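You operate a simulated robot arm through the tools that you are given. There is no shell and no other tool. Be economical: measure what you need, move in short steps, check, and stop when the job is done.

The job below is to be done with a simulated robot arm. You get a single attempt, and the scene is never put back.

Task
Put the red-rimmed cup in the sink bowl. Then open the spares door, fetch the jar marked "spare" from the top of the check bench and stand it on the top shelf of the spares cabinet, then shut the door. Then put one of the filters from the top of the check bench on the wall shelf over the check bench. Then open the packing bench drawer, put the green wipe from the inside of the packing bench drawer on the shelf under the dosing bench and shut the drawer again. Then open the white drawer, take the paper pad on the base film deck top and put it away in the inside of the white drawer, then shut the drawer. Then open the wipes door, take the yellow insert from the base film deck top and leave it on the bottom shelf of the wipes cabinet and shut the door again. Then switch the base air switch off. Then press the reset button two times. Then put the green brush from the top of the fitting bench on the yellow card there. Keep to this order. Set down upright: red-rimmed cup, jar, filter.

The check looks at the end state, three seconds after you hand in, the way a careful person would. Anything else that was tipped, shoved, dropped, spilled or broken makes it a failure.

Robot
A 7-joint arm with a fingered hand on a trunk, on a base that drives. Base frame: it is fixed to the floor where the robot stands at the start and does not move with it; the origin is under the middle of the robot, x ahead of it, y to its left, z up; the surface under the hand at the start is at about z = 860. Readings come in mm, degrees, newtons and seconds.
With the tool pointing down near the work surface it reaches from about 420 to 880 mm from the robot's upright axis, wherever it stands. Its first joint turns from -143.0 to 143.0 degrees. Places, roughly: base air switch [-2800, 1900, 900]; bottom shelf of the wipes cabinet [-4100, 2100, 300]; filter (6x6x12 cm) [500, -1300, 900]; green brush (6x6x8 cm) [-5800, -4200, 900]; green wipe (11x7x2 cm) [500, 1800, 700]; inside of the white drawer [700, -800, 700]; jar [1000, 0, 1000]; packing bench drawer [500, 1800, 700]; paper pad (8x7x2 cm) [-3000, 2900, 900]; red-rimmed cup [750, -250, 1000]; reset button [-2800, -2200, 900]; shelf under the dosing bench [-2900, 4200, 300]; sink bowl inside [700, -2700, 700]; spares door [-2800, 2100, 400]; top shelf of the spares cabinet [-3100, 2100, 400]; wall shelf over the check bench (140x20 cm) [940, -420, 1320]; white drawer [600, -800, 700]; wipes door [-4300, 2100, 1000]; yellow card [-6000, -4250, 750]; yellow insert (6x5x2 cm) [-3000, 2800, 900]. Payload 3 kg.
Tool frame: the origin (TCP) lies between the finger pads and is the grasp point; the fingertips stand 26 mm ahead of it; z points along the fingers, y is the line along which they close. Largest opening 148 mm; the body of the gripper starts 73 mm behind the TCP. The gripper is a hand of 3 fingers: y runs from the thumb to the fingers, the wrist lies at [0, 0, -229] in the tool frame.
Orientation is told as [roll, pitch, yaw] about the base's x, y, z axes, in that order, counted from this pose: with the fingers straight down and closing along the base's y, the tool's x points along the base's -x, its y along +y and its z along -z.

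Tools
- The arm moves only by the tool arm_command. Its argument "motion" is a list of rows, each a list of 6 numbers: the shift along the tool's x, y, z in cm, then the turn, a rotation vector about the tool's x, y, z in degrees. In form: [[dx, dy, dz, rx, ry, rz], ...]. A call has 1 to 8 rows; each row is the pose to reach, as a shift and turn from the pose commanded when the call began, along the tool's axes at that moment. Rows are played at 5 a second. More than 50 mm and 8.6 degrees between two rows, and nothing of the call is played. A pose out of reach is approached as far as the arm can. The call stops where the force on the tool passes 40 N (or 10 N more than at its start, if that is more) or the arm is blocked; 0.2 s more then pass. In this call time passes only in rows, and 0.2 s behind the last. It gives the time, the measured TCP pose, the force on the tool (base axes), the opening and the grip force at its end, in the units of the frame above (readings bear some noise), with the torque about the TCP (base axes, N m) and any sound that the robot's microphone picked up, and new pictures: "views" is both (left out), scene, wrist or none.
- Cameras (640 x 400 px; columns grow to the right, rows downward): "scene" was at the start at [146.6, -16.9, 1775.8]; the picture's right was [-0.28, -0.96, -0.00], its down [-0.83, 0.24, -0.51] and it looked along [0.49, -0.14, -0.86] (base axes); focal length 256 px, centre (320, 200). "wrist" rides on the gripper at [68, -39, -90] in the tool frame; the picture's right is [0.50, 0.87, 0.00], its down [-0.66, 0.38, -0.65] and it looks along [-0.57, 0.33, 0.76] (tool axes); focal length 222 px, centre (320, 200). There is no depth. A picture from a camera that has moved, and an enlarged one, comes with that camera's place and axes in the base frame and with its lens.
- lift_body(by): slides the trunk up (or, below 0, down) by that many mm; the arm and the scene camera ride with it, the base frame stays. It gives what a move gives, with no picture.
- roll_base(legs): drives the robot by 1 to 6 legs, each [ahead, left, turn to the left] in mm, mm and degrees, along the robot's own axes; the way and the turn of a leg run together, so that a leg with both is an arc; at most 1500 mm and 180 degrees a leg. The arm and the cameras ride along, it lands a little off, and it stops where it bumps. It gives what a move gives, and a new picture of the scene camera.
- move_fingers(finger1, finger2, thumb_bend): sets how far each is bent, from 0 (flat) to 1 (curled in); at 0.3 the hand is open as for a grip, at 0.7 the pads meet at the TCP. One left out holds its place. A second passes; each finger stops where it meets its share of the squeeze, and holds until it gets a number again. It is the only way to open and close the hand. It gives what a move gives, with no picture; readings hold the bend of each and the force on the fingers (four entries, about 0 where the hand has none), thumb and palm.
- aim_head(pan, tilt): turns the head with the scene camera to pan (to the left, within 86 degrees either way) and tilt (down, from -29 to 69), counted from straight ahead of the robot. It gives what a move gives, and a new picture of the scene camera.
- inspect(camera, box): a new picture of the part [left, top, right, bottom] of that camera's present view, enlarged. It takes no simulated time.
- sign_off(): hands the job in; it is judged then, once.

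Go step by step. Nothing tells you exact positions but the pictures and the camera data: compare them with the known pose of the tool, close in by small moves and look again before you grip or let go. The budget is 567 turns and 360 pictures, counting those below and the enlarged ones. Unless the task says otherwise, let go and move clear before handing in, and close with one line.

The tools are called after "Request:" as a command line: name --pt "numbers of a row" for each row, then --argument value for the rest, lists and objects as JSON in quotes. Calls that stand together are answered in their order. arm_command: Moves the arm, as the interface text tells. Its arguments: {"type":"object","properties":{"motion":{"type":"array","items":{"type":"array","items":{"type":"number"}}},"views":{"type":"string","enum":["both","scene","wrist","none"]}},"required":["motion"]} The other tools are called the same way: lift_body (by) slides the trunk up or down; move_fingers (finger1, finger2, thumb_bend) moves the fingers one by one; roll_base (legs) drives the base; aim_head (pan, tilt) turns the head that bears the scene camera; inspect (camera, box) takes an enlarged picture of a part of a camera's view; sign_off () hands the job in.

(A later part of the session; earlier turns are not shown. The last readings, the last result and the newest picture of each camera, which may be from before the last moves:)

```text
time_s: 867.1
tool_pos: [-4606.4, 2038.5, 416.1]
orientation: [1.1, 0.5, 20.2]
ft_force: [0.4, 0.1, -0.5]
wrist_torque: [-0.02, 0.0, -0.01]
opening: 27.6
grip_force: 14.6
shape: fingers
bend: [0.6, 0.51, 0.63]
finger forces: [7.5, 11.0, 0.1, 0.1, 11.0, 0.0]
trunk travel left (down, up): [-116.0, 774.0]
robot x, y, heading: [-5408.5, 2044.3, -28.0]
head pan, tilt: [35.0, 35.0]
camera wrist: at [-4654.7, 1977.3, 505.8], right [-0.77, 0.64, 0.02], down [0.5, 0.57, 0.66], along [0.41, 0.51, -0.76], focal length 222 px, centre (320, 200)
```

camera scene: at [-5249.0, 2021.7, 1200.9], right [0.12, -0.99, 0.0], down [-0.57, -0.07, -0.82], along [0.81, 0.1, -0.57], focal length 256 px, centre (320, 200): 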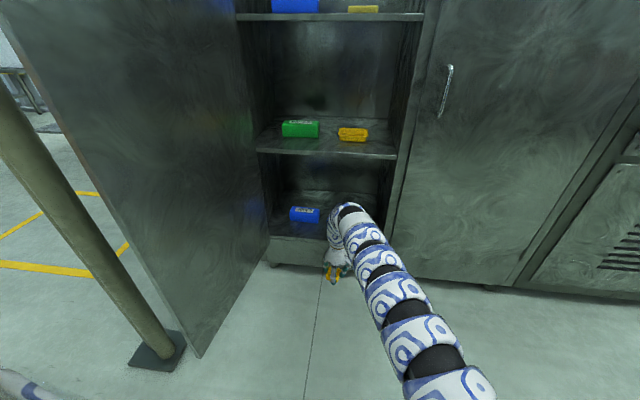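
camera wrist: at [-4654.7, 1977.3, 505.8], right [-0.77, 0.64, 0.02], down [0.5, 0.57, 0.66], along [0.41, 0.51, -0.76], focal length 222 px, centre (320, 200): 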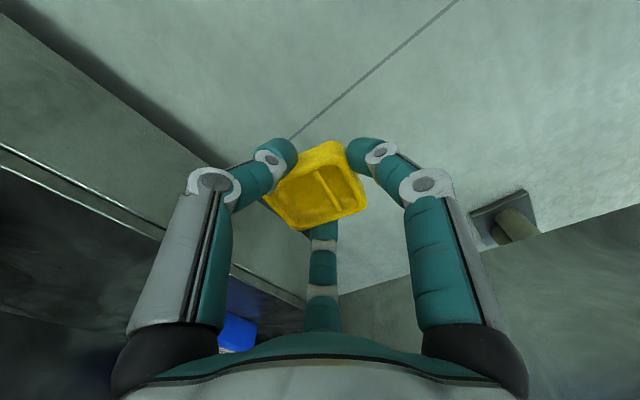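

The forearm would come close to the middle shelf, so I tilt the hand forward first.

Request:
arm_command --pt "0 0 0 0 -8.5 0" --pt "0 0 0 0 -17 0" --pt "0 0 0 0 -25.5 0" --pt "0 0 0 0 -34 0" --views "both"

```text
time_s: 868.1
tool_pos: [-4607.7, 2048.4, 395.7]
orientation: [3.4, -32.6, 18.2]
ft_force: [0.1, -8.3, -1.1]
wrist_torque: [0.56, 0.02, 0.4]
opening: 26.1
grip_force: 14.4
shape: fingers
bend: [0.61, 0.51, 0.63]
finger forces: [7.2, 10.7, 0.0, 0.0, 11.5, 0.1]
out of reach, approached as far as the arm can: row 4
trunk travel left (down, up): [-116.0, 774.0]
robot x, y, heading: [-5406.6, 2047.8, -27.9]
head pan, tilt: [35.0, 35.0]
camera scene: at [-5248.5, 2020.4, 1200.5], right [0.12, -0.99, 0.0], down [-0.57, -0.07, -0.82], along [0.81, 0.1, -0.57], focal length 256 px, centre (320, 200)
camera wrist: at [-4692.1, 1973.4, 432.6], right [-0.7, 0.68, -0.23], down [0.07, 0.38, 0.92], along [0.71, 0.63, -0.31], focal length 222 px, centre (320, 200)
```

scene: 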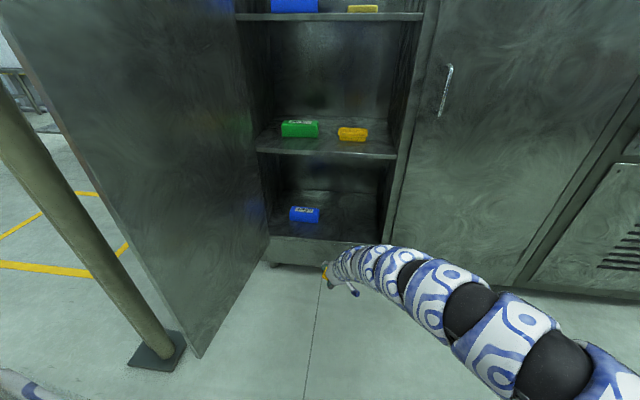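
wrist: 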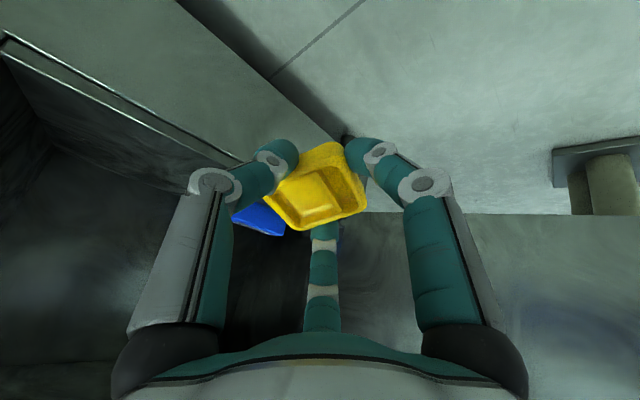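

The arm now comes in low from the side, which suits. I advance into the cabinet's bottom bay.

Request:
roll_base --legs '[[180, 80, 0]]'

Request:
arm_command --pt "0 0 0 0 0 0" --views "wrist"

```text
time_s: 869.7
tool_pos: [-4399.1, 2028.1, 410.2]
orientation: [1.5, -33.5, 19.4]
ft_force: [0.3, -0.3, -0.3]
wrist_torque: [-0.04, 0.02, 0.01]
opening: 26.2
grip_force: 15.3
shape: fingers
bend: [0.61, 0.51, 0.63]
finger forces: [7.3, 11.1, 0.0, 0.1, 11.1, 0.1]
trunk travel left (down, up): [-116.0, 774.0]
robot x, y, heading: [-5210.4, 2031.3, -27.5]
head pan, tilt: [35.0, 35.0]
camera scene: at [-5051.6, 2008.6, 1200.9], right [0.12, -0.99, 0.0], down [-0.57, -0.07, -0.82], along [0.81, 0.1, -0.57], focal length 256 px, centre (320, 200)
```

scene: 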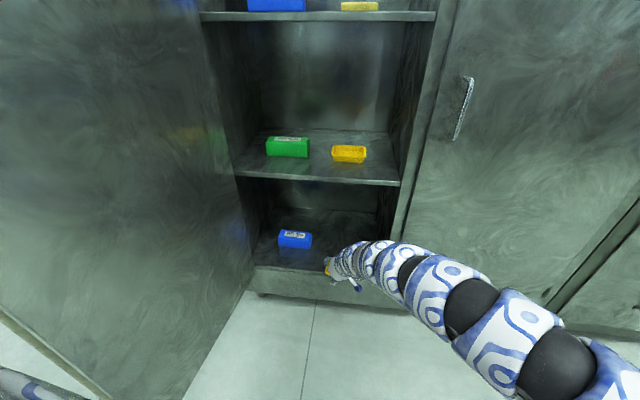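

```text
time_s: 870.1
tool_pos: [-4398.3, 2028.3, 411.2]
orientation: [1.6, -33.4, 19.3]
ft_force: [0.0, -0.1, 0.0]
wrist_torque: [0.0, -0.01, 0.02]
opening: 26.2
grip_force: 14.4
shape: fingers
bend: [0.61, 0.51, 0.63]
finger forces: [7.2, 11.1, 0.0, 0.0, 11.2, 0.0]
trunk travel left (down, up): [-116.0, 774.0]
robot x, y, heading: [-5207.2, 2031.8, -28.0]
head pan, tilt: [35.0, 35.0]
camera wrist: at [-4484.5, 1953.8, 447.8], right [-0.69, 0.67, -0.26], down [0.05, 0.4, 0.91], along [0.72, 0.62, -0.31], focal length 222 px, centre (320, 200)
```

wrist: 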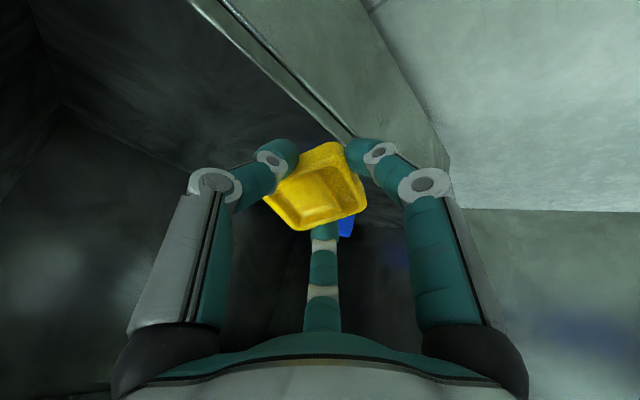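

Request:
roll_base --legs '[[136, 72, 0]]'

Request:
arm_command --pt "0 0 0 0 0 0" --views "wrist"

```text
time_s: 871.5
tool_pos: [-4246.5, 2028.1, 410.7]
orientation: [1.4, -33.4, 19.4]
ft_force: [0.1, 0.3, -0.2]
wrist_torque: [-0.06, -0.02, 0.01]
opening: 26.2
grip_force: 15.0
shape: fingers
bend: [0.61, 0.51, 0.63]
finger forces: [7.3, 10.9, 0.1, 0.0, 11.1, 0.0]
trunk travel left (down, up): [-116.0, 774.0]
robot x, y, heading: [-5062.0, 2032.3, -28.0]
head pan, tilt: [35.0, 35.0]
camera scene: at [-4899.2, 2008.6, 1200.9], right [0.12, -0.99, 0.0], down [-0.57, -0.07, -0.82], along [0.81, 0.1, -0.57], focal length 256 px, centre (320, 200)
```

scene: 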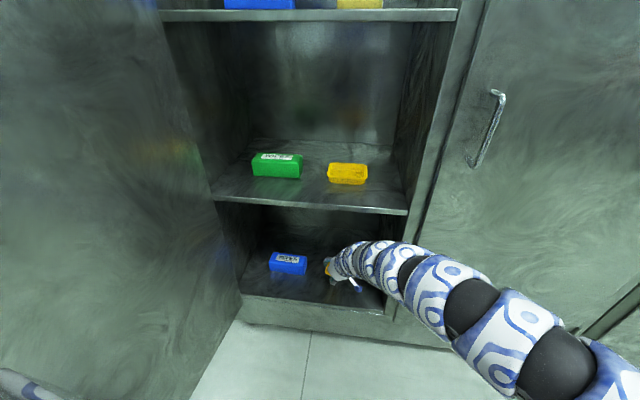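

```text
time_s: 871.9
tool_pos: [-4245.5, 2028.3, 410.5]
orientation: [1.5, -33.4, 19.4]
ft_force: [0.8, 0.9, -0.2]
wrist_torque: [0.01, 0.01, -0.03]
opening: 26.4
grip_force: 14.8
shape: fingers
bend: [0.61, 0.51, 0.63]
finger forces: [7.4, 11.0, 0.1, 0.1, 11.1, 0.1]
trunk travel left (down, up): [-116.0, 774.0]
robot x, y, heading: [-5057.7, 2029.3, -27.8]
head pan, tilt: [35.0, 35.0]
camera wrist: at [-4332.0, 1954.0, 447.8], right [-0.69, 0.67, -0.26], down [0.05, 0.4, 0.91], along [0.72, 0.62, -0.31], focal length 222 px, centre (320, 200)
```

wrist: 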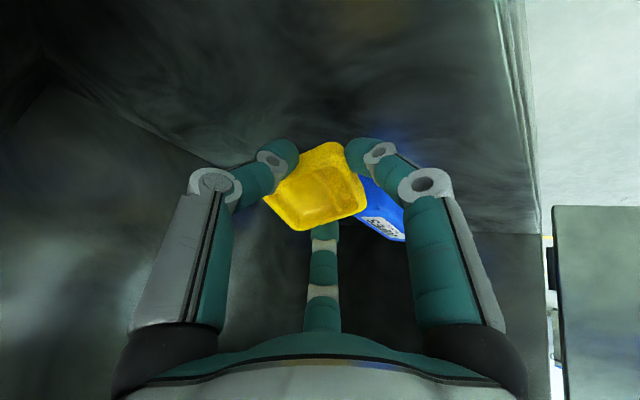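

Request:
lift_body --by -28

Request:
lift_body --by -10

Request:
lift_body --by -8

Request:
lift_body --by -8

```text
time_s: 872.6
tool_pos: [-4246.9, 2028.8, 383.9]
orientation: [1.5, -33.4, 19.3]
ft_force: [0.1, 0.6, 0.5]
wrist_torque: [0.0, 0.0, -0.01]
opening: 26.3
grip_force: 14.4
shape: fingers
bend: [0.61, 0.51, 0.63]
finger forces: [7.4, 11.0, 0.1, 0.1, 11.0, 0.0]
trunk travel left (down, up): [-88.0, 802.0]
robot x, y, heading: [-5060.5, 2031.6, -27.8]
head pan, tilt: [35.0, 35.0]
```

```text
time_s: 873.2
tool_pos: [-4246.4, 2028.2, 373.1]
orientation: [1.6, -33.4, 19.5]
ft_force: [0.2, 0.1, -1.1]
wrist_torque: [-0.03, 0.02, 0.0]
opening: 26.1
grip_force: 14.4
shape: fingers
bend: [0.61, 0.51, 0.63]
finger forces: [7.3, 11.0, 0.1, 0.0, 11.1, 0.1]
trunk travel left (down, up): [-78.0, 812.0]
robot x, y, heading: [-5058.8, 2033.0, -27.9]
head pan, tilt: [35.0, 35.0]
```

```text
time_s: 873.7
tool_pos: [-4246.5, 2027.9, 364.7]
orientation: [1.6, -33.3, 19.4]
ft_force: [0.1, -0.1, -0.8]
wrist_torque: [0.0, 0.02, 0.0]
opening: 26.2
grip_force: 14.6
shape: fingers
bend: [0.61, 0.51, 0.63]
finger forces: [7.3, 10.9, 0.0, 0.0, 11.1, 0.0]
trunk travel left (down, up): [-70.0, 820.0]
robot x, y, heading: [-5061.6, 2031.6, -27.9]
head pan, tilt: [35.0, 35.0]
```

```text
time_s: 874.3
tool_pos: [-4246.4, 2028.9, 356.2]
orientation: [1.5, -33.4, 19.4]
ft_force: [-0.9, 0.0, -0.8]
wrist_torque: [-0.01, 0.01, -0.01]
opening: 26.4
grip_force: 14.8
shape: fingers
bend: [0.61, 0.51, 0.63]
finger forces: [7.2, 11.1, 0.0, 0.0, 11.0, 0.0]
trunk travel left (down, up): [-62.0, 828.0]
robot x, y, heading: [-5057.7, 2036.0, -28.0]
head pan, tilt: [35.0, 35.0]
```

Request:
lift_body --by -10

Request:
lift_body --by -10

Request:
lift_body --by -10

Request:
arm_command --pt "0 0 0 0 0 0" --views "wrist"

```text
time_s: 874.9
tool_pos: [-4246.2, 2027.8, 347.0]
orientation: [1.5, -33.4, 19.4]
ft_force: [0.3, 0.6, -1.1]
wrist_torque: [0.01, 0.04, 0.0]
opening: 26.3
grip_force: 14.6
shape: fingers
bend: [0.61, 0.51, 0.63]
finger forces: [7.2, 11.0, 0.0, 0.0, 11.0, 0.1]
trunk travel left (down, up): [-52.0, 838.0]
robot x, y, heading: [-5057.0, 2032.2, -27.9]
head pan, tilt: [35.0, 35.0]
```

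```text
time_s: 875.5
tool_pos: [-4246.9, 2027.7, 338.7]
orientation: [1.5, -33.6, 19.3]
ft_force: [1.2, -0.3, 7.7]
wrist_torque: [0.02, 0.01, 0.03]
opening: 24.7
grip_force: 16.0
shape: fingers
bend: [0.61, 0.51, 0.63]
finger forces: [8.9, 12.4, 0.0, 0.0, 9.8, 0.0]
trunk travel left (down, up): [-42.0, 848.0]
robot x, y, heading: [-5060.2, 2034.4, -27.9]
head pan, tilt: [35.0, 35.0]
```

```text
time_s: 876.0
tool_pos: [-4245.6, 2027.3, 328.6]
orientation: [1.4, -33.6, 19.4]
ft_force: [0.5, -0.1, 18.8]
wrist_torque: [-0.11, -0.13, 0.05]
opening: 18.0
grip_force: 23.7
shape: fingers
bend: [0.65, 0.5, 0.65]
finger forces: [16.9, 12.4, 0.1, 0.1, 18.0, 0.1]
trunk travel left (down, up): [-32.0, 858.0]
robot x, y, heading: [-5061.7, 2031.7, -27.8]
head pan, tilt: [35.0, 35.0]
```

```text
time_s: 876.4
tool_pos: [-4246.8, 2028.9, 329.8]
orientation: [1.3, -33.6, 19.4]
ft_force: [2.2, 0.3, 22.1]
wrist_torque: [-0.14, -0.31, 0.06]
opening: 17.7
grip_force: 24.7
shape: fingers
bend: [0.65, 0.5, 0.65]
finger forces: [16.6, 12.4, 0.0, 0.0, 20.6, 0.0]
trunk travel left (down, up): [-32.0, 858.0]
robot x, y, heading: [-5062.2, 2032.7, -27.8]
head pan, tilt: [35.0, 35.0]
camera wrist: at [-4331.9, 1954.0, 365.4], right [-0.69, 0.67, -0.26], down [0.05, 0.4, 0.92], along [0.72, 0.62, -0.31], focal length 222 px, centre (320, 200)
```

wrist: 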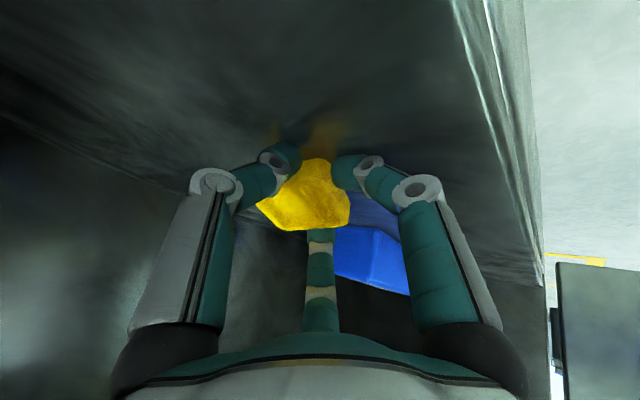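

The insert touches the shelf and levels itself. I ease up slightly and release.

Request:
lift_body --by 6

Request:
move_fingers --finger1 0.42 --finger2 0.42 --thumb_bend 0.42

Request:
arm_command --pt "0 0 0 0 0 0" --views "wrist"

```text
time_s: 877.0
tool_pos: [-4247.7, 2028.9, 332.1]
orientation: [1.5, -33.2, 19.3]
ft_force: [-0.8, 0.4, 2.5]
wrist_torque: [0.05, 0.0, 0.0]
opening: 18.1
grip_force: 15.9
shape: fingers
bend: [0.65, 0.5, 0.64]
finger forces: [7.4, 11.7, 0.1, 0.0, 11.5, 0.1]
trunk travel left (down, up): [-38.0, 852.0]
robot x, y, heading: [-5061.6, 2029.9, -27.9]
head pan, tilt: [35.0, 35.0]
```

```text
time_s: 878.0
tool_pos: [-4246.4, 2028.6, 333.3]
orientation: [1.5, -33.5, 19.5]
ft_force: [2.6, -0.2, 10.1]
wrist_torque: [0.09, 0.02, -0.05]
opening: 63.0
grip_force: 4.8
shape: fingers
bend: [0.76, 0.42, 0.42]
finger forces: [9.8, 0.0, 0.0, 0.0, 0.0, 0.0]
trunk travel left (down, up): [-38.0, 852.0]
robot x, y, heading: [-5059.0, 2030.7, -28.0]
head pan, tilt: [35.0, 35.0]
```

```text
time_s: 878.4
tool_pos: [-4246.6, 2028.2, 333.6]
orientation: [1.5, -33.6, 19.4]
ft_force: [3.3, -0.8, 10.2]
wrist_torque: [0.09, 0.02, 0.02]
opening: 62.6
grip_force: 4.8
shape: fingers
bend: [0.76, 0.42, 0.42]
finger forces: [10.0, 0.0, 0.0, 0.1, 0.0, 0.0]
trunk travel left (down, up): [-38.0, 852.0]
robot x, y, heading: [-5057.3, 2032.4, -27.8]
head pan, tilt: [35.0, 35.0]
camera wrist: at [-4332.3, 1954.0, 370.2], right [-0.69, 0.67, -0.26], down [0.05, 0.4, 0.91], along [0.72, 0.62, -0.31], focal length 222 px, centre (320, 200)
```

wrist: 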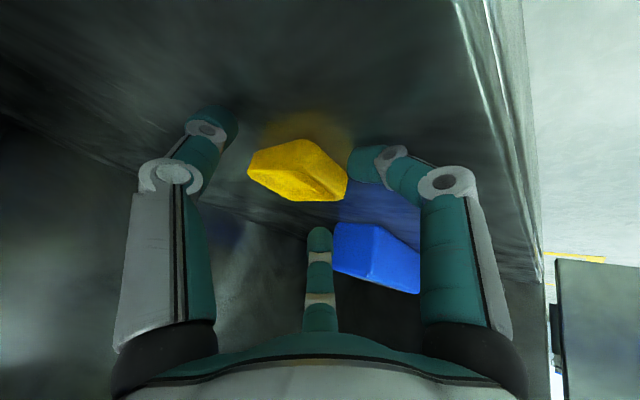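

Request:
lift_body --by 20

Request:
arm_command --pt "0 0 0 0 0 0" --views "wrist"

```text
time_s: 879.1
tool_pos: [-4246.2, 2027.8, 354.0]
orientation: [1.5, -33.5, 19.4]
ft_force: [-2.2, -2.4, 12.5]
wrist_torque: [0.08, 0.45, 0.09]
opening: 81.9
grip_force: 6.3
shape: fingers
bend: [0.46, 0.42, 0.42]
finger forces: [12.1, 0.0, 0.0, 0.0, 0.0, 0.0]
trunk travel left (down, up): [-58.0, 832.0]
robot x, y, heading: [-5059.5, 2033.6, -28.0]
head pan, tilt: [35.0, 35.0]
```

```text
time_s: 879.5
tool_pos: [-4246.2, 2029.2, 353.7]
orientation: [1.5, -33.5, 19.4]
ft_force: [-2.6, -1.5, 12.8]
wrist_torque: [0.12, 0.51, 0.1]
opening: 82.0
grip_force: 6.7
shape: fingers
bend: [0.46, 0.42, 0.42]
finger forces: [13.3, 0.1, 0.0, 0.0, 0.0, 0.0]
trunk travel left (down, up): [-58.0, 832.0]
robot x, y, heading: [-5060.5, 2037.2, -27.6]
head pan, tilt: [35.0, 35.0]
camera wrist: at [-4332.4, 1953.8, 390.5], right [-0.69, 0.67, -0.26], down [0.05, 0.4, 0.91], along [0.72, 0.62, -0.31], focal length 222 px, centre (320, 200)
```

wrist: 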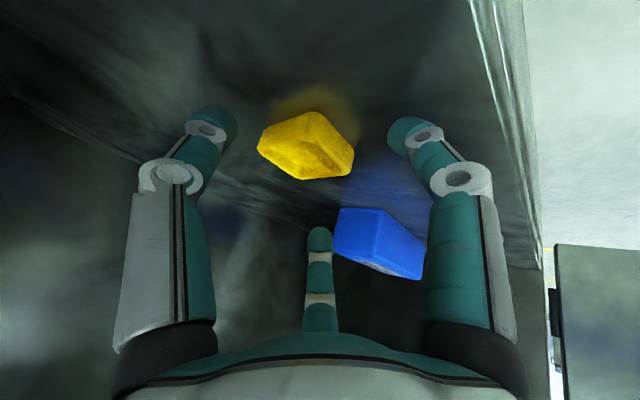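

Request:
lift_body --by 35

Request:
arm_command --pt "0 0 0 0 0 0" --views "wrist"

Request:
inspect --camera "wrist" --box '[220, 60, 440, 260]'

```text
time_s: 880.2
tool_pos: [-4246.5, 2028.1, 387.7]
orientation: [1.6, -33.5, 19.4]
ft_force: [-0.3, 0.2, 0.0]
wrist_torque: [0.03, 0.03, -0.01]
opening: 88.0
grip_force: 0.1
shape: fingers
bend: [0.42, 0.42, 0.42]
finger forces: [0.0, 0.0, 0.1, 0.0, 0.1, 0.0]
trunk travel left (down, up): [-93.0, 797.0]
robot x, y, heading: [-5059.2, 2036.0, -27.7]
head pan, tilt: [35.0, 35.0]
```

```text
time_s: 880.6
tool_pos: [-4245.7, 2028.4, 387.8]
orientation: [1.5, -33.4, 19.5]
ft_force: [-0.2, 0.0, -0.4]
wrist_torque: [-0.03, 0.0, 0.04]
opening: 88.1
grip_force: 0.0
shape: fingers
bend: [0.42, 0.42, 0.42]
finger forces: [0.1, 0.0, 0.1, 0.0, 0.0, 0.1]
trunk travel left (down, up): [-93.0, 797.0]
robot x, y, heading: [-5062.9, 2033.0, -27.7]
head pan, tilt: [35.0, 35.0]
camera wrist: at [-4332.2, 1953.9, 424.6], right [-0.69, 0.67, -0.26], down [0.05, 0.4, 0.91], along [0.72, 0.62, -0.31], focal length 222 px, centre (320, 200)
```

wrist: 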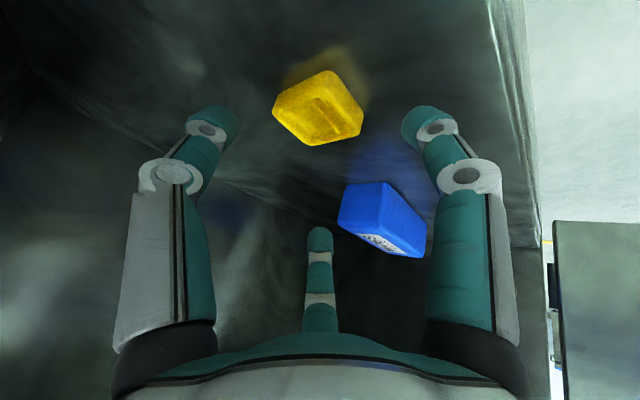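

```text
2.00 times, centred on (330, 160) of wrist
camera zoom: at [-4332.2, 1953.9, 424.6], right [-0.69, 0.67, -0.26], down [0.05, 0.4, 0.91], along [0.72, 0.62, -0.31], focal length 444 px, centre (300, 280)
```

zoom: 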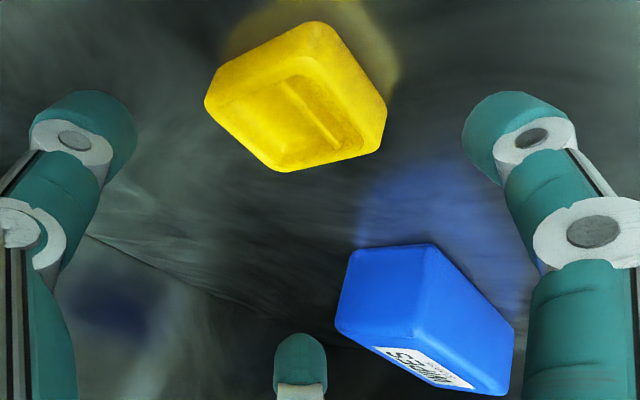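

The insert lies flat on the bottom shelf, right way up. Now I withdraw and go round the door's free edge to push it shut from outside.

Request:
roll_base --legs '[[-354, -187, 0], [248, -469, 0]]'

Request:
move_fingers --finger1 0.8 --finger2 0.8 --thumb_bend 0.8

Request:
lift_body --by 400

Request:
roll_base --legs '[[0, 0, 118], [1033, 190, 0]]'

```text
time_s: 885.8
tool_pos: [-4647.1, 1517.2, 388.5]
orientation: [1.5, -33.4, 20.1]
ft_force: [0.4, 0.5, -0.7]
wrist_torque: [0.0, 0.03, -0.02]
opening: 88.3
grip_force: 0.2
shape: fingers
bend: [0.42, 0.42, 0.42]
finger forces: [0.0, 0.1, 0.0, 0.1, 0.1, 0.1]
trunk travel left (down, up): [-93.0, 797.0]
robot x, y, heading: [-5458.0, 1511.7, -27.4]
head pan, tilt: [35.0, 35.0]
camera scene: at [-5299.0, 1490.1, 1177.9], right [0.14, -0.99, 0.0], down [-0.57, -0.08, -0.82], along [0.81, 0.11, -0.57], focal length 256 px, centre (320, 200)
```

scene: 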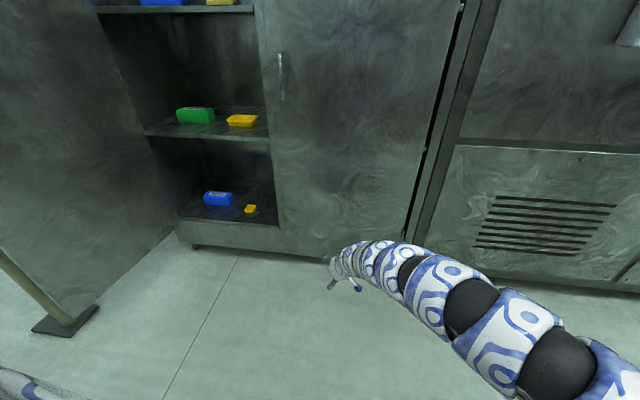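

```text
time_s: 886.8
tool_pos: [-4646.6, 1517.9, 386.5]
orientation: [1.5, -33.4, 20.1]
ft_force: [-0.2, -0.1, 0.4]
wrist_torque: [0.0, -0.01, 0.02]
opening: 0.1
grip_force: 0.0
shape: fingers
bend: [0.76, 0.76, 0.74]
finger forces: [0.0, 0.1, 0.1, 0.1, 0.0, 0.0]
trunk travel left (down, up): [-93.0, 797.0]
robot x, y, heading: [-5457.3, 1515.4, -27.3]
head pan, tilt: [35.0, 35.0]
```

```text
time_s: 890.6
tool_pos: [-4645.4, 1517.2, 787.8]
orientation: [1.5, -33.4, 20.1]
ft_force: [0.1, -0.9, 1.2]
wrist_torque: [-0.02, 0.0, 0.01]
opening: 0.0
grip_force: 0.0
shape: fingers
bend: [0.76, 0.76, 0.74]
finger forces: [0.0, 0.1, 0.0, 0.0, 0.0, 0.0]
trunk travel left (down, up): [-493.0, 397.0]
robot x, y, heading: [-5460.2, 1513.6, -27.3]
head pan, tilt: [35.0, 35.0]
```

```text
time_s: 900.1
tool_pos: [-6020.7, 3156.8, 785.8]
orientation: [1.5, -33.1, 137.7]
ft_force: [9.7, 1.5, -2.2]
wrist_torque: [-0.02, 0.33, -0.03]
opening: 0.0
grip_force: 4.9
shape: fingers
bend: [0.76, 0.74, 0.74]
finger forces: [0.0, 9.8, 0.0, 0.1, 0.1, 0.0]
trunk travel left (down, up): [-493.0, 397.0]
robot x, y, heading: [-5641.6, 2439.1, 90.7]
head pan, tilt: [35.0, 35.0]
stopped in leg 2: the force on the tool passed its limit at 46 N (the readings are from after the stop); the commanded pose is now the measured one
camera scene: at [-5692.7, 2592.6, 1577.8], right [0.81, 0.58, 0.0], down [0.33, -0.47, -0.82], along [-0.48, 0.67, -0.57], focal length 256 px, centre (320, 200)
```

scene: 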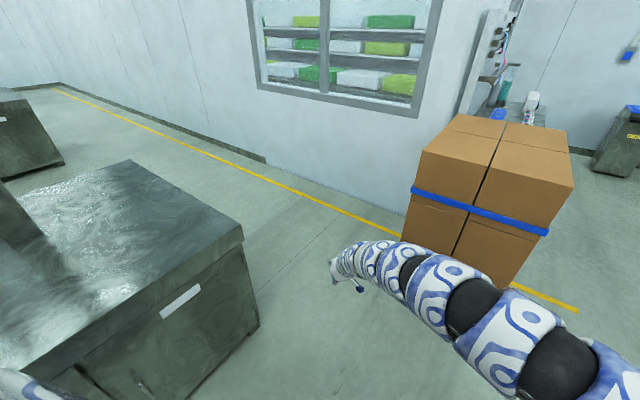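

Request:
roll_base --legs '[[0, -50, 0], [105, 0, 0], [0, 0, -118]]'

Request:
aim_head --pan 30 --tilt 35

```text
time_s: 905.6
tool_pos: [-4833.7, 2824.1, 786.9]
orientation: [1.7, -33.3, 39.8]
ft_force: [-0.9, 3.2, 0.6]
wrist_torque: [-0.11, -0.06, -0.02]
opening: 0.0
grip_force: 1.3
shape: fingers
bend: [0.76, 0.75, 0.74]
finger forces: [0.1, 0.1, 0.0, 0.1, 2.8, 0.0]
trunk travel left (down, up): [-493.0, 397.0]
robot x, y, heading: [-5596.6, 2546.1, -8.0]
head pan, tilt: [35.0, 35.0]
stopped in leg 3: the force on the tool passed its limit at 74 N (the readings are from after the stop); the commanded pose is now the measured one
camera scene: at [-5434.6, 2577.3, 1577.9], right [0.45, -0.89, 0.0], down [-0.51, -0.26, -0.82], along [0.73, 0.37, -0.57], focal length 256 px, centre (320, 200)
```

scene: 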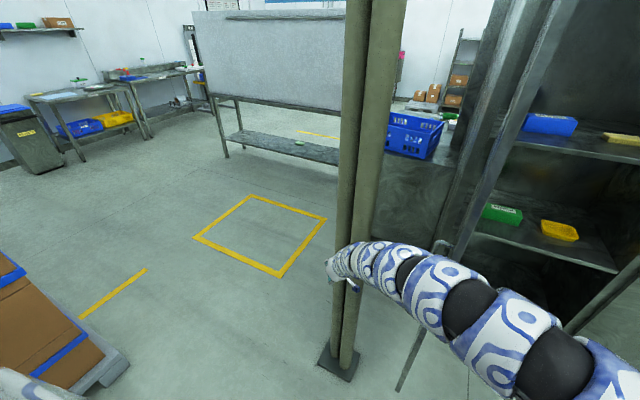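

```text
time_s: 906.3
tool_pos: [-4834.6, 2824.1, 785.9]
orientation: [1.6, -33.3, 39.7]
ft_force: [-2.4, 5.7, 1.4]
wrist_torque: [-0.25, -0.06, -0.02]
opening: 0.1
grip_force: 2.7
shape: fingers
bend: [0.76, 0.75, 0.74]
finger forces: [0.0, 0.0, 0.0, 0.0, 5.5, 0.0]
trunk travel left (down, up): [-493.0, 397.0]
robot x, y, heading: [-5593.3, 2547.0, -8.2]
head pan, tilt: [30.0, 35.0]
camera scene: at [-5431.6, 2570.8, 1577.9], right [0.38, -0.93, 0.0], down [-0.53, -0.22, -0.82], along [0.76, 0.31, -0.57], focal length 256 px, centre (320, 200)
```

scene: 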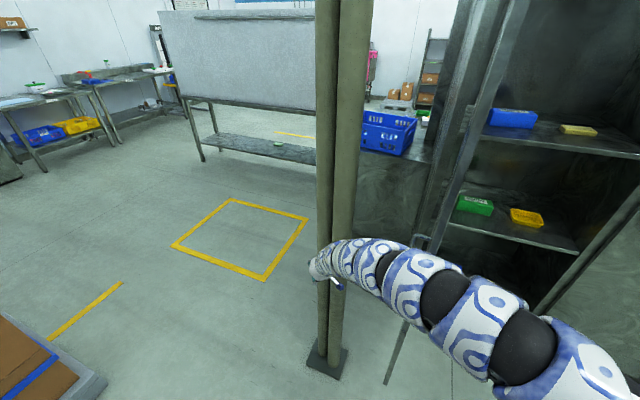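

The fist touched the pole. I back away westwards and then finish the turn.

Request:
roll_base --legs '[[0, 0, 4], [-130, 0, 0]]'

Request:
roll_base --legs '[[0, 0, -22]]'

```text
time_s: 908.0
tool_pos: [-4987.4, 2886.8, 786.4]
orientation: [1.6, -33.5, 44.1]
ft_force: [0.4, -0.3, 1.1]
wrist_torque: [0.02, 0.01, 0.01]
opening: 0.3
grip_force: 0.0
shape: fingers
bend: [0.76, 0.75, 0.74]
finger forces: [0.0, 0.0, 0.1, 0.0, 0.0, 0.0]
trunk travel left (down, up): [-493.0, 397.0]
robot x, y, heading: [-5726.7, 2550.1, -3.8]
head pan, tilt: [30.0, 35.0]
camera scene: at [-5565.3, 2590.9, 1578.0], right [0.44, -0.9, 0.0], down [-0.51, -0.25, -0.82], along [0.74, 0.36, -0.57], focal length 256 px, centre (320, 200)
```

scene: 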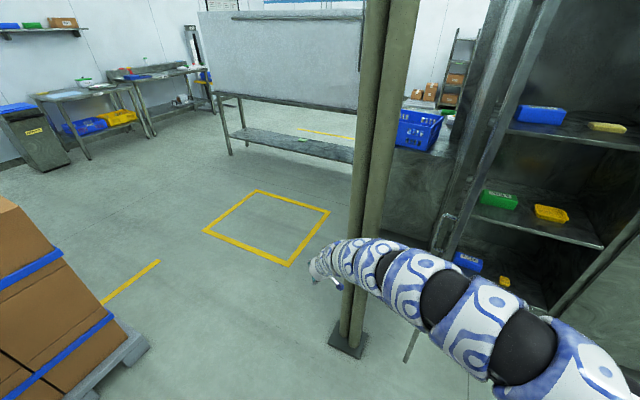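

```text
time_s: 909.6
tool_pos: [-4916.0, 2589.0, 787.0]
orientation: [1.6, -33.4, 22.3]
ft_force: [0.1, 0.6, 0.7]
wrist_torque: [0.01, 0.05, 0.04]
opening: 0.1
grip_force: 0.0
shape: fingers
bend: [0.76, 0.75, 0.74]
finger forces: [0.0, 0.0, 0.0, 0.0, 0.0, 0.0]
trunk travel left (down, up): [-493.0, 397.0]
robot x, y, heading: [-5724.8, 2557.3, -25.5]
head pan, tilt: [30.0, 35.0]
camera scene: at [-5563.7, 2529.2, 1577.9], right [0.08, -1.0, 0.0], down [-0.57, -0.04, -0.82], along [0.82, 0.06, -0.57], focal length 256 px, centre (320, 200)
```

scene: 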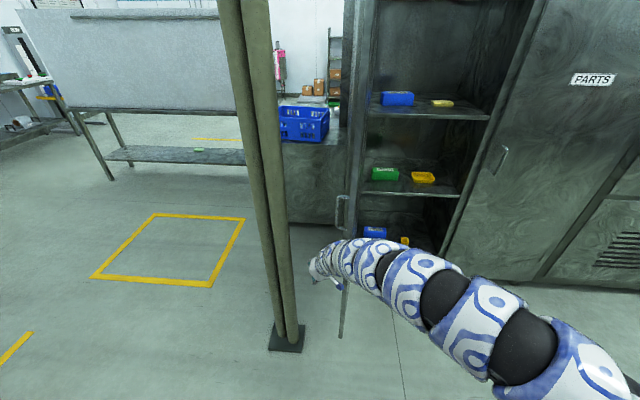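

Request:
roll_base --legs '[[63, 30, 0], [65, -135, 0], [92, -100, 0]]'

```text
time_s: 912.5
tool_pos: [-4807.8, 2306.9, 787.1]
orientation: [1.7, -33.4, 22.1]
ft_force: [-0.7, 0.2, 0.0]
wrist_torque: [0.02, 0.04, -0.02]
opening: 0.2
grip_force: 0.0
shape: fingers
bend: [0.76, 0.75, 0.74]
finger forces: [0.0, 0.0, 0.1, 0.1, 0.1, 0.0]
trunk travel left (down, up): [-493.0, 397.0]
robot x, y, heading: [-5613.2, 2274.0, -25.5]
head pan, tilt: [30.0, 35.0]
camera scene: at [-5454.6, 2247.5, 1577.8], right [0.07, -1.0, 0.0], down [-0.57, -0.04, -0.82], along [0.82, 0.06, -0.57], focal length 256 px, centre (320, 200)
```

scene: 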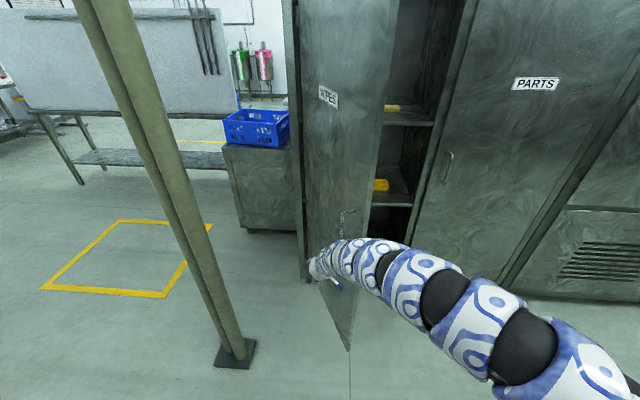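

Request:
roll_base --legs '[[146, -74, 0], [160, -34, 0]]'

Request:
roll_base --legs '[[135, 5, 0]]'

```text
time_s: 913.6
tool_pos: [-4764.2, 2246.5, 783.6]
orientation: [1.6, -33.0, 22.3]
ft_force: [-0.1, 0.5, 0.2]
wrist_torque: [0.01, -0.02, -0.03]
opening: 0.1
grip_force: 0.1
shape: fingers
bend: [0.76, 0.75, 0.74]
finger forces: [0.1, 0.0, 0.0, 0.0, 0.0, 0.0]
trunk travel left (down, up): [-493.0, 397.0]
robot x, y, heading: [-5565.6, 2215.9, -25.6]
head pan, tilt: [30.0, 35.0]
stopped in leg 1: the robot was blocked; the commanded pose is now the measured one
camera scene: at [-5406.6, 2186.7, 1577.9], right [0.08, -1.0, 0.0], down [-0.57, -0.04, -0.82], along [0.82, 0.06, -0.57], focal length 256 px, centre (320, 200)
```

scene: 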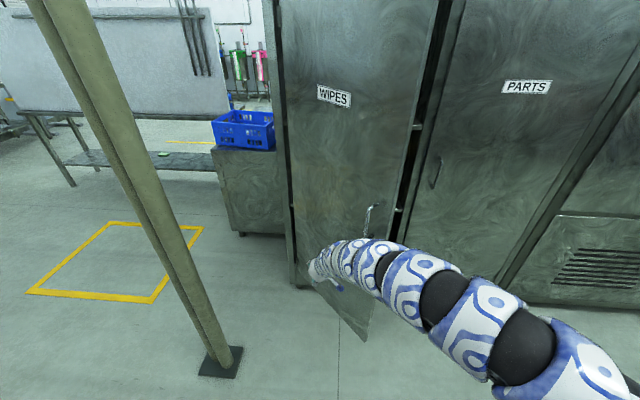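

```text
time_s: 914.9
tool_pos: [-4639.4, 2192.9, 781.9]
orientation: [1.7, -32.8, 22.3]
ft_force: [-0.4, 0.2, -0.3]
wrist_torque: [-0.03, 0.01, 0.05]
opening: 0.0
grip_force: 0.0
shape: fingers
bend: [0.76, 0.75, 0.74]
finger forces: [0.0, 0.0, 0.0, 0.0, 0.0, 0.0]
trunk travel left (down, up): [-493.0, 397.0]
robot x, y, heading: [-5445.3, 2159.7, -25.7]
head pan, tilt: [30.0, 35.0]
camera scene: at [-5281.9, 2131.2, 1577.8], right [0.08, -1.0, 0.0], down [-0.57, -0.04, -0.82], along [0.82, 0.06, -0.57], focal length 256 px, centre (320, 200)
```

scene: 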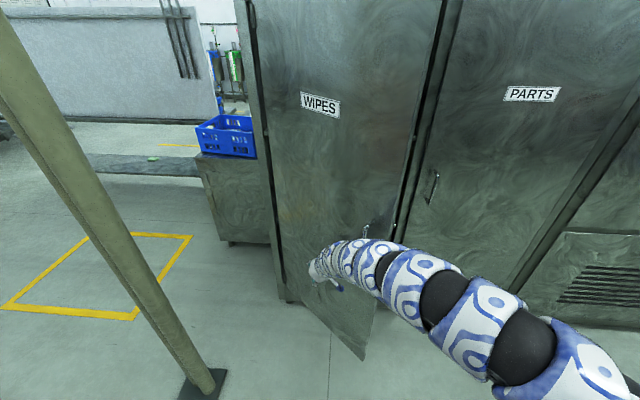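

Request:
roll_base --legs '[[-135, -64, 0], [95, -199, 0]]'

Request:
inspect --camera "scene" --box '[200, 100, 520, 380]'

```text
time_s: 917.5
tool_pos: [-4788.5, 1974.1, 782.2]
orientation: [1.7, -32.9, 22.3]
ft_force: [-0.1, 0.6, -0.2]
wrist_torque: [0.01, 0.02, 0.0]
opening: 0.2
grip_force: 0.1
shape: fingers
bend: [0.76, 0.75, 0.74]
finger forces: [0.0, 0.1, 0.0, 0.0, 0.0, 0.0]
trunk travel left (down, up): [-493.0, 397.0]
robot x, y, heading: [-5594.0, 1938.1, -25.5]
head pan, tilt: [30.0, 35.0]
camera scene: at [-5431.4, 1912.3, 1577.8], right [0.08, -1.0, 0.0], down [-0.57, -0.04, -0.82], along [0.82, 0.06, -0.57], focal length 256 px, centre (320, 200)
```

scene: 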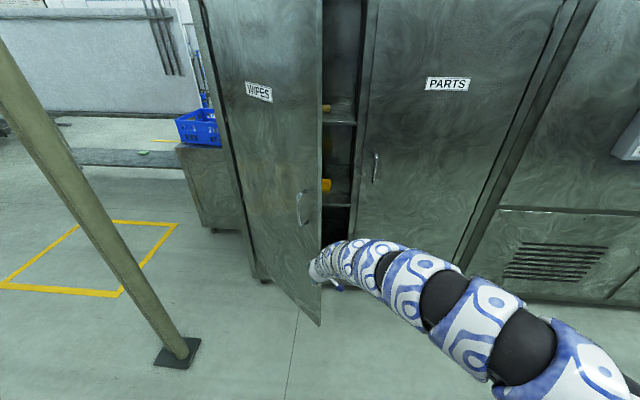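

```text
1.43 times, centred on (360, 240) of scene
camera zoom: at [-5431.4, 1912.3, 1577.8], right [0.08, -1.0, 0.0], down [-0.57, -0.04, -0.82], along [0.82, 0.06, -0.57], focal length 366 px, centre (263, 143)
```

zoom: 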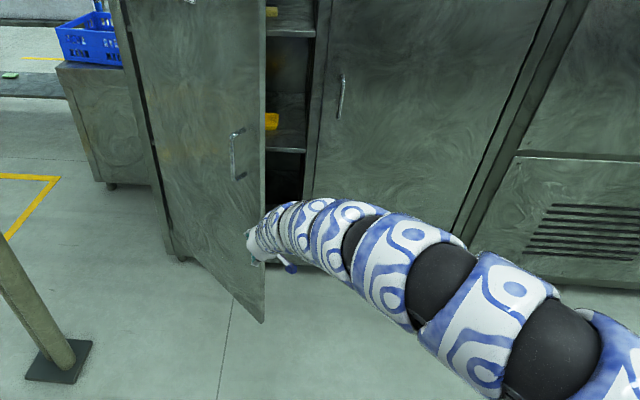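

Request:
roll_base --legs '[[-24, 50, 0], [147, -29, 0], [130, 7, 0]]'

Request:
roll_base --legs '[[110, 40, 0]]'

```text
time_s: 920.4
tool_pos: [-4545.0, 1891.4, 782.8]
orientation: [1.7, -32.9, 22.4]
ft_force: [-0.2, -0.4, -1.3]
wrist_torque: [0.0, -0.02, -0.01]
opening: 0.0
grip_force: 0.0
shape: fingers
bend: [0.77, 0.75, 0.75]
finger forces: [0.0, 0.0, 0.1, 0.0, 0.0, 0.1]
trunk travel left (down, up): [-493.0, 397.0]
robot x, y, heading: [-5348.8, 1854.4, -25.4]
head pan, tilt: [30.0, 35.0]
camera scene: at [-5187.2, 1828.3, 1577.8], right [0.08, -1.0, 0.0], down [-0.57, -0.05, -0.82], along [0.82, 0.07, -0.57], focal length 256 px, centre (320, 200)
```

scene: 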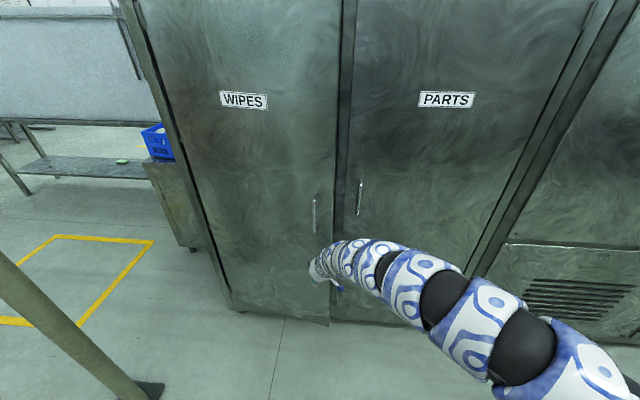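

```text
time_s: 921.6
tool_pos: [-4427.0, 1879.3, 783.1]
orientation: [1.7, -32.9, 22.3]
ft_force: [-0.6, -0.5, -0.2]
wrist_torque: [-0.01, -0.02, -0.01]
opening: 0.0
grip_force: 0.0
shape: fingers
bend: [0.77, 0.75, 0.74]
finger forces: [0.1, 0.1, 0.0, 0.0, 0.1, 0.0]
trunk travel left (down, up): [-493.0, 397.0]
robot x, y, heading: [-5232.6, 1843.8, -25.6]
head pan, tilt: [30.0, 35.0]
camera scene: at [-5070.5, 1816.6, 1577.8], right [0.08, -1.0, 0.0], down [-0.57, -0.04, -0.82], along [0.82, 0.06, -0.57], focal length 256 px, centre (320, 200)
```

scene: 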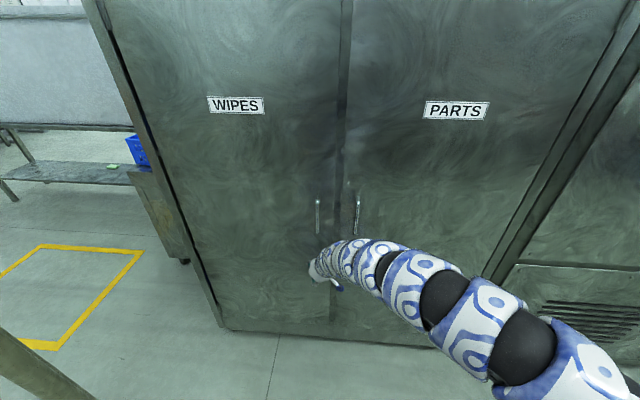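

Nearly closed; I push until firm contact.

Request:
roll_base --legs '[[60, 30, 0]]'

Request:
roll_base --legs '[[40, 20, 0]]'

Request:
roll_base --legs '[[-250, -120, 0]]'

Request:
inspect --camera "scene" --box '[160, 60, 480, 340]'

```text
time_s: 922.6
tool_pos: [-4362.5, 1878.5, 782.8]
orientation: [1.7, -32.8, 22.2]
ft_force: [-25.5, -2.7, -4.7]
wrist_torque: [-0.04, 0.09, 0.24]
opening: 0.3
grip_force: 17.7
shape: fingers
bend: [0.77, 0.76, 0.76]
finger forces: [0.0, 12.9, 0.1, 0.0, 23.4, 0.0]
trunk travel left (down, up): [-493.0, 397.0]
robot x, y, heading: [-5163.6, 1844.6, -25.3]
head pan, tilt: [30.0, 35.0]
camera scene: at [-5004.7, 1816.8, 1577.9], right [0.08, -1.0, 0.0], down [-0.57, -0.04, -0.82], along [0.82, 0.06, -0.57], focal length 256 px, centre (320, 200)
```

scene: 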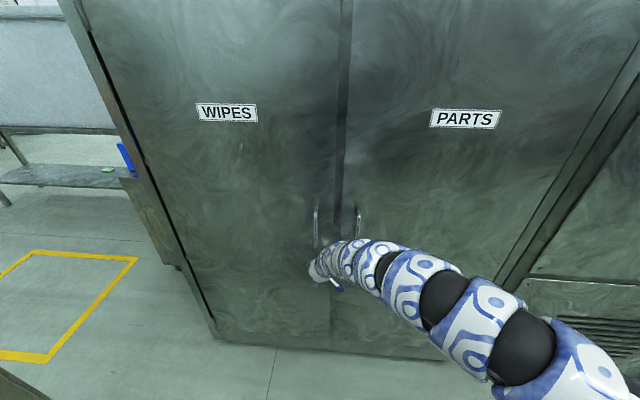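

```text
time_s: 923.4
tool_pos: [-4359.8, 1880.3, 777.8]
orientation: [1.6, -31.8, 22.5]
ft_force: [-12.3, 0.0, 2.6]
wrist_torque: [0.04, 0.01, 0.15]
opening: 0.0
grip_force: 3.5
shape: fingers
bend: [0.77, 0.76, 0.77]
finger forces: [0.0, 6.0, 0.0, 0.1, 0.0, 0.0]
trunk travel left (down, up): [-493.0, 397.0]
robot x, y, heading: [-5156.5, 1842.1, -25.8]
head pan, tilt: [30.0, 35.0]
stopped in leg 1: the force on the tool passed its limit at 54 N (the readings are from after the stop); the commanded pose is now the measured one
camera scene: at [-4996.5, 1817.0, 1578.1], right [0.08, -1.0, 0.0], down [-0.57, -0.04, -0.82], along [0.82, 0.06, -0.57], focal length 256 px, centre (320, 200)
```

scene: 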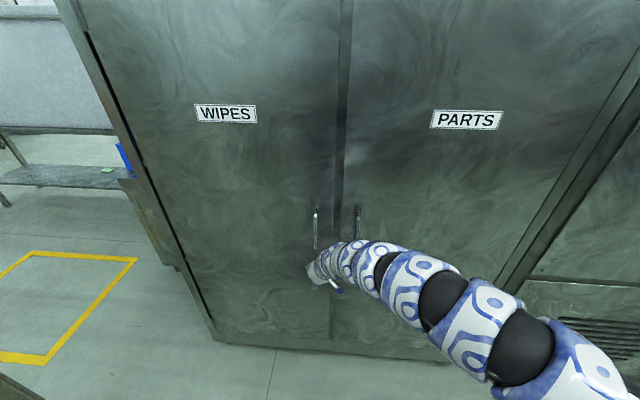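

```text
time_s: 925.3
tool_pos: [-4636.6, 1878.4, 776.5]
orientation: [1.7, -31.9, 22.4]
ft_force: [-0.1, 0.2, 0.6]
wrist_torque: [0.0, 0.0, 0.04]
opening: 0.0
grip_force: 0.0
shape: fingers
bend: [0.76, 0.76, 0.76]
finger forces: [0.0, 0.0, 0.1, 0.0, 0.0, 0.0]
trunk travel left (down, up): [-493.0, 397.0]
robot x, y, heading: [-5434.6, 1845.1, -25.5]
head pan, tilt: [30.0, 35.0]
camera scene: at [-5274.0, 1816.5, 1577.9], right [0.08, -1.0, 0.0], down [-0.57, -0.04, -0.82], along [0.82, 0.06, -0.57], focal length 256 px, centre (320, 200)
```

scene: 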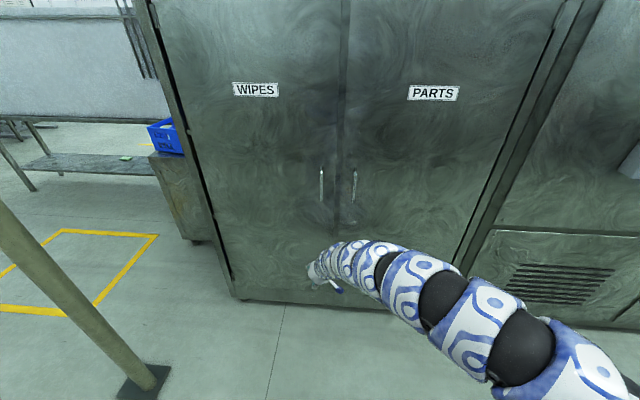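

```text
1.43 times, centred on (320, 200) of scene
camera zoom: at [-5274.0, 1816.5, 1577.9], right [0.08, -1.0, 0.0], down [-0.57, -0.04, -0.82], along [0.82, 0.06, -0.57], focal length 366 px, centre (320, 200)
```

zoom: 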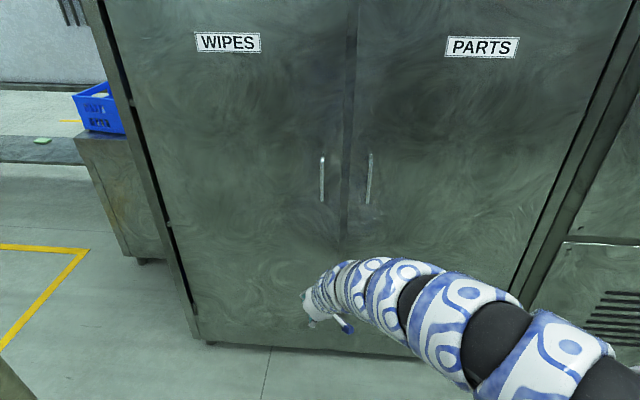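

The wipes door is shut. Next the BASE AIR switch on the line's front panel; I restore the arm's high pose and drive back round.

Request:
arm_command --pt "0 0 0 0 8 0" --pt "0 0 0 0 16 0" --pt "0 0 0 0 24 0" --pt "0 0 0 0 32 0" --pt "0 0 0 0 32 0" --views "none"

Request:
arm_command --pt "0 0 -4.5 0 0 0" --pt "0 0 -9 0 0 0" --pt "0 0 -13.5 0 0 0" --pt "0 0 -18 0 0 0" --pt "0 0 -22.5 0 0 0" --pt "0 0 -27 0 0 0" --views "none"

Request:
lift_body --by 300

Request:
roll_base --legs '[[0, 0, 91.5]]'

```text
time_s: 926.5
tool_pos: [-4638.4, 1877.2, 777.2]
orientation: [1.3, 0.2, 23.3]
ft_force: [-0.8, 0.8, -0.4]
wrist_torque: [-0.02, -0.02, 0.02]
opening: 0.1
grip_force: 0.0
shape: fingers
bend: [0.76, 0.76, 0.76]
finger forces: [0.0, 0.1, 0.1, 0.1, 0.1, 0.0]
trunk travel left (down, up): [-493.0, 397.0]
robot x, y, heading: [-5438.5, 1844.9, -25.9]
head pan, tilt: [30.0, 35.0]
```

```text
time_s: 927.9
tool_pos: [-4634.4, 1869.9, 1046.3]
orientation: [1.6, 0.0, 23.4]
ft_force: [-0.1, 0.4, -0.6]
wrist_torque: [0.03, -0.03, -0.02]
opening: 0.2
grip_force: 0.0
shape: fingers
bend: [0.76, 0.76, 0.76]
finger forces: [0.1, 0.0, 0.1, 0.0, 0.0, 0.0]
trunk travel left (down, up): [-493.0, 397.0]
robot x, y, heading: [-5435.7, 1842.7, -25.7]
head pan, tilt: [30.0, 35.0]
```

```text
time_s: 930.9
tool_pos: [-4635.1, 1869.7, 1345.6]
orientation: [1.6, 0.0, 23.4]
ft_force: [0.5, 0.4, -1.0]
wrist_torque: [0.02, 0.01, 0.0]
opening: 0.0
grip_force: 0.0
shape: fingers
bend: [0.76, 0.76, 0.76]
finger forces: [0.1, 0.0, 0.0, 0.0, 0.1, 0.1]
trunk travel left (down, up): [-793.0, 97.0]
robot x, y, heading: [-5436.3, 1841.1, -25.7]
head pan, tilt: [30.0, 35.0]
```

```text
time_s: 935.1
tool_pos: [-5472.7, 2643.6, 1346.4]
orientation: [1.5, 0.1, 114.0]
ft_force: [0.6, 0.2, 0.2]
wrist_torque: [0.0, 0.0, 0.0]
opening: 0.1
grip_force: 0.0
shape: fingers
bend: [0.76, 0.76, 0.76]
finger forces: [0.0, 0.1, 0.0, 0.1, 0.0, 0.1]
trunk travel left (down, up): [-793.0, 97.0]
robot x, y, heading: [-5436.5, 1845.4, 65.0]
head pan, tilt: [30.0, 35.0]
camera scene: at [-5407.8, 2004.9, 1877.9], right [1.0, 0.09, 0.0], down [0.05, -0.57, -0.82], along [-0.07, 0.82, -0.57], focal length 256 px, centre (320, 200)
```

scene: 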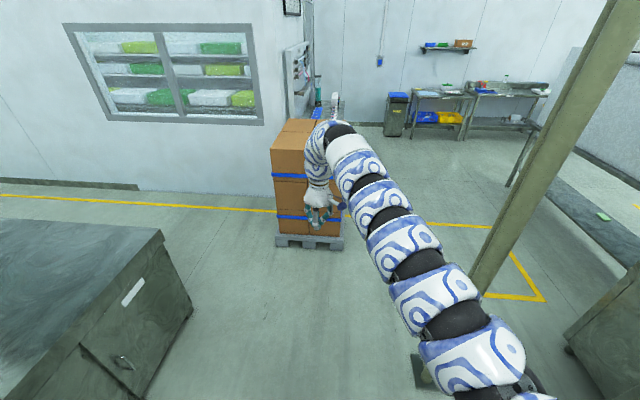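

Request:
roll_base --legs '[[1287, 601, 0], [680, -984, 0], [1166, 103, 0], [1074, 501, 0], [0, 0, -65]]'

Request:
roll_base --legs '[[1450, 0, 0], [1000, 0, 0], [0, 0, 155], [0, 0, 25]]'

```text
time_s: 961.8
tool_pos: [-3287.1, 6170.9, 1345.4]
orientation: [1.5, 0.2, 52.7]
ft_force: [-0.6, -0.3, -0.6]
wrist_torque: [0.0, 0.01, 0.0]
opening: 0.0
grip_force: 0.1
shape: fingers
bend: [0.76, 0.76, 0.76]
finger forces: [0.0, 0.0, 0.0, 0.1, 0.0, 0.0]
trunk travel left (down, up): [-793.0, 97.0]
robot x, y, heading: [-3971.7, 5752.7, 3.6]
head pan, tilt: [30.0, 35.0]
camera scene: at [-3816.2, 5809.8, 1877.9], right [0.56, -0.83, 0.0], down [-0.48, -0.32, -0.82], along [0.68, 0.46, -0.57], focal length 256 px, centre (320, 200)
```

scene: 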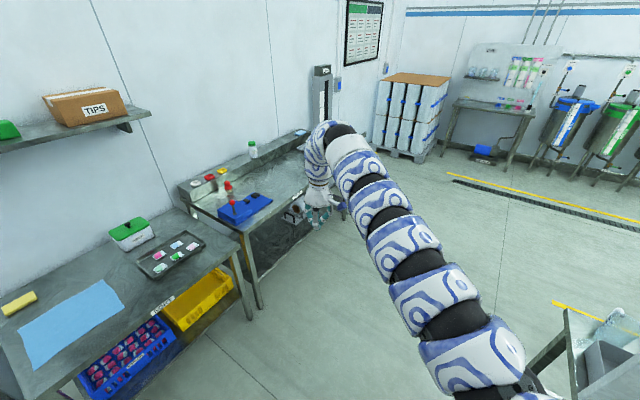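

```text
time_s: 981.5
tool_pos: [-2207.6, 5499.4, 1346.5]
orientation: [1.5, 0.0, -129.9]
ft_force: [0.0, -0.5, -0.2]
wrist_torque: [-0.02, 0.0, -0.01]
opening: 0.3
grip_force: 0.0
shape: fingers
bend: [0.76, 0.76, 0.76]
finger forces: [0.0, 0.1, 0.1, 0.0, 0.0, 0.0]
trunk travel left (down, up): [-793.0, 97.0]
robot x, y, heading: [-1508.0, 5879.7, -179.1]
head pan, tilt: [30.0, 35.0]
camera scene: at [-1660.3, 5838.5, 1877.8], right [-0.52, 0.86, 0.0], down [0.49, 0.3, -0.82], along [-0.7, -0.42, -0.57], focal length 256 px, centre (320, 200)
```

scene: 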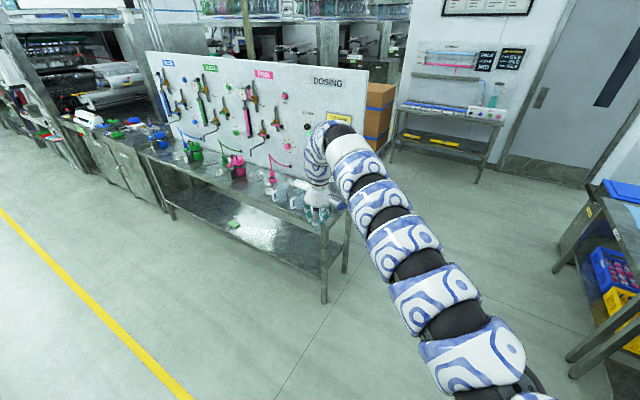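

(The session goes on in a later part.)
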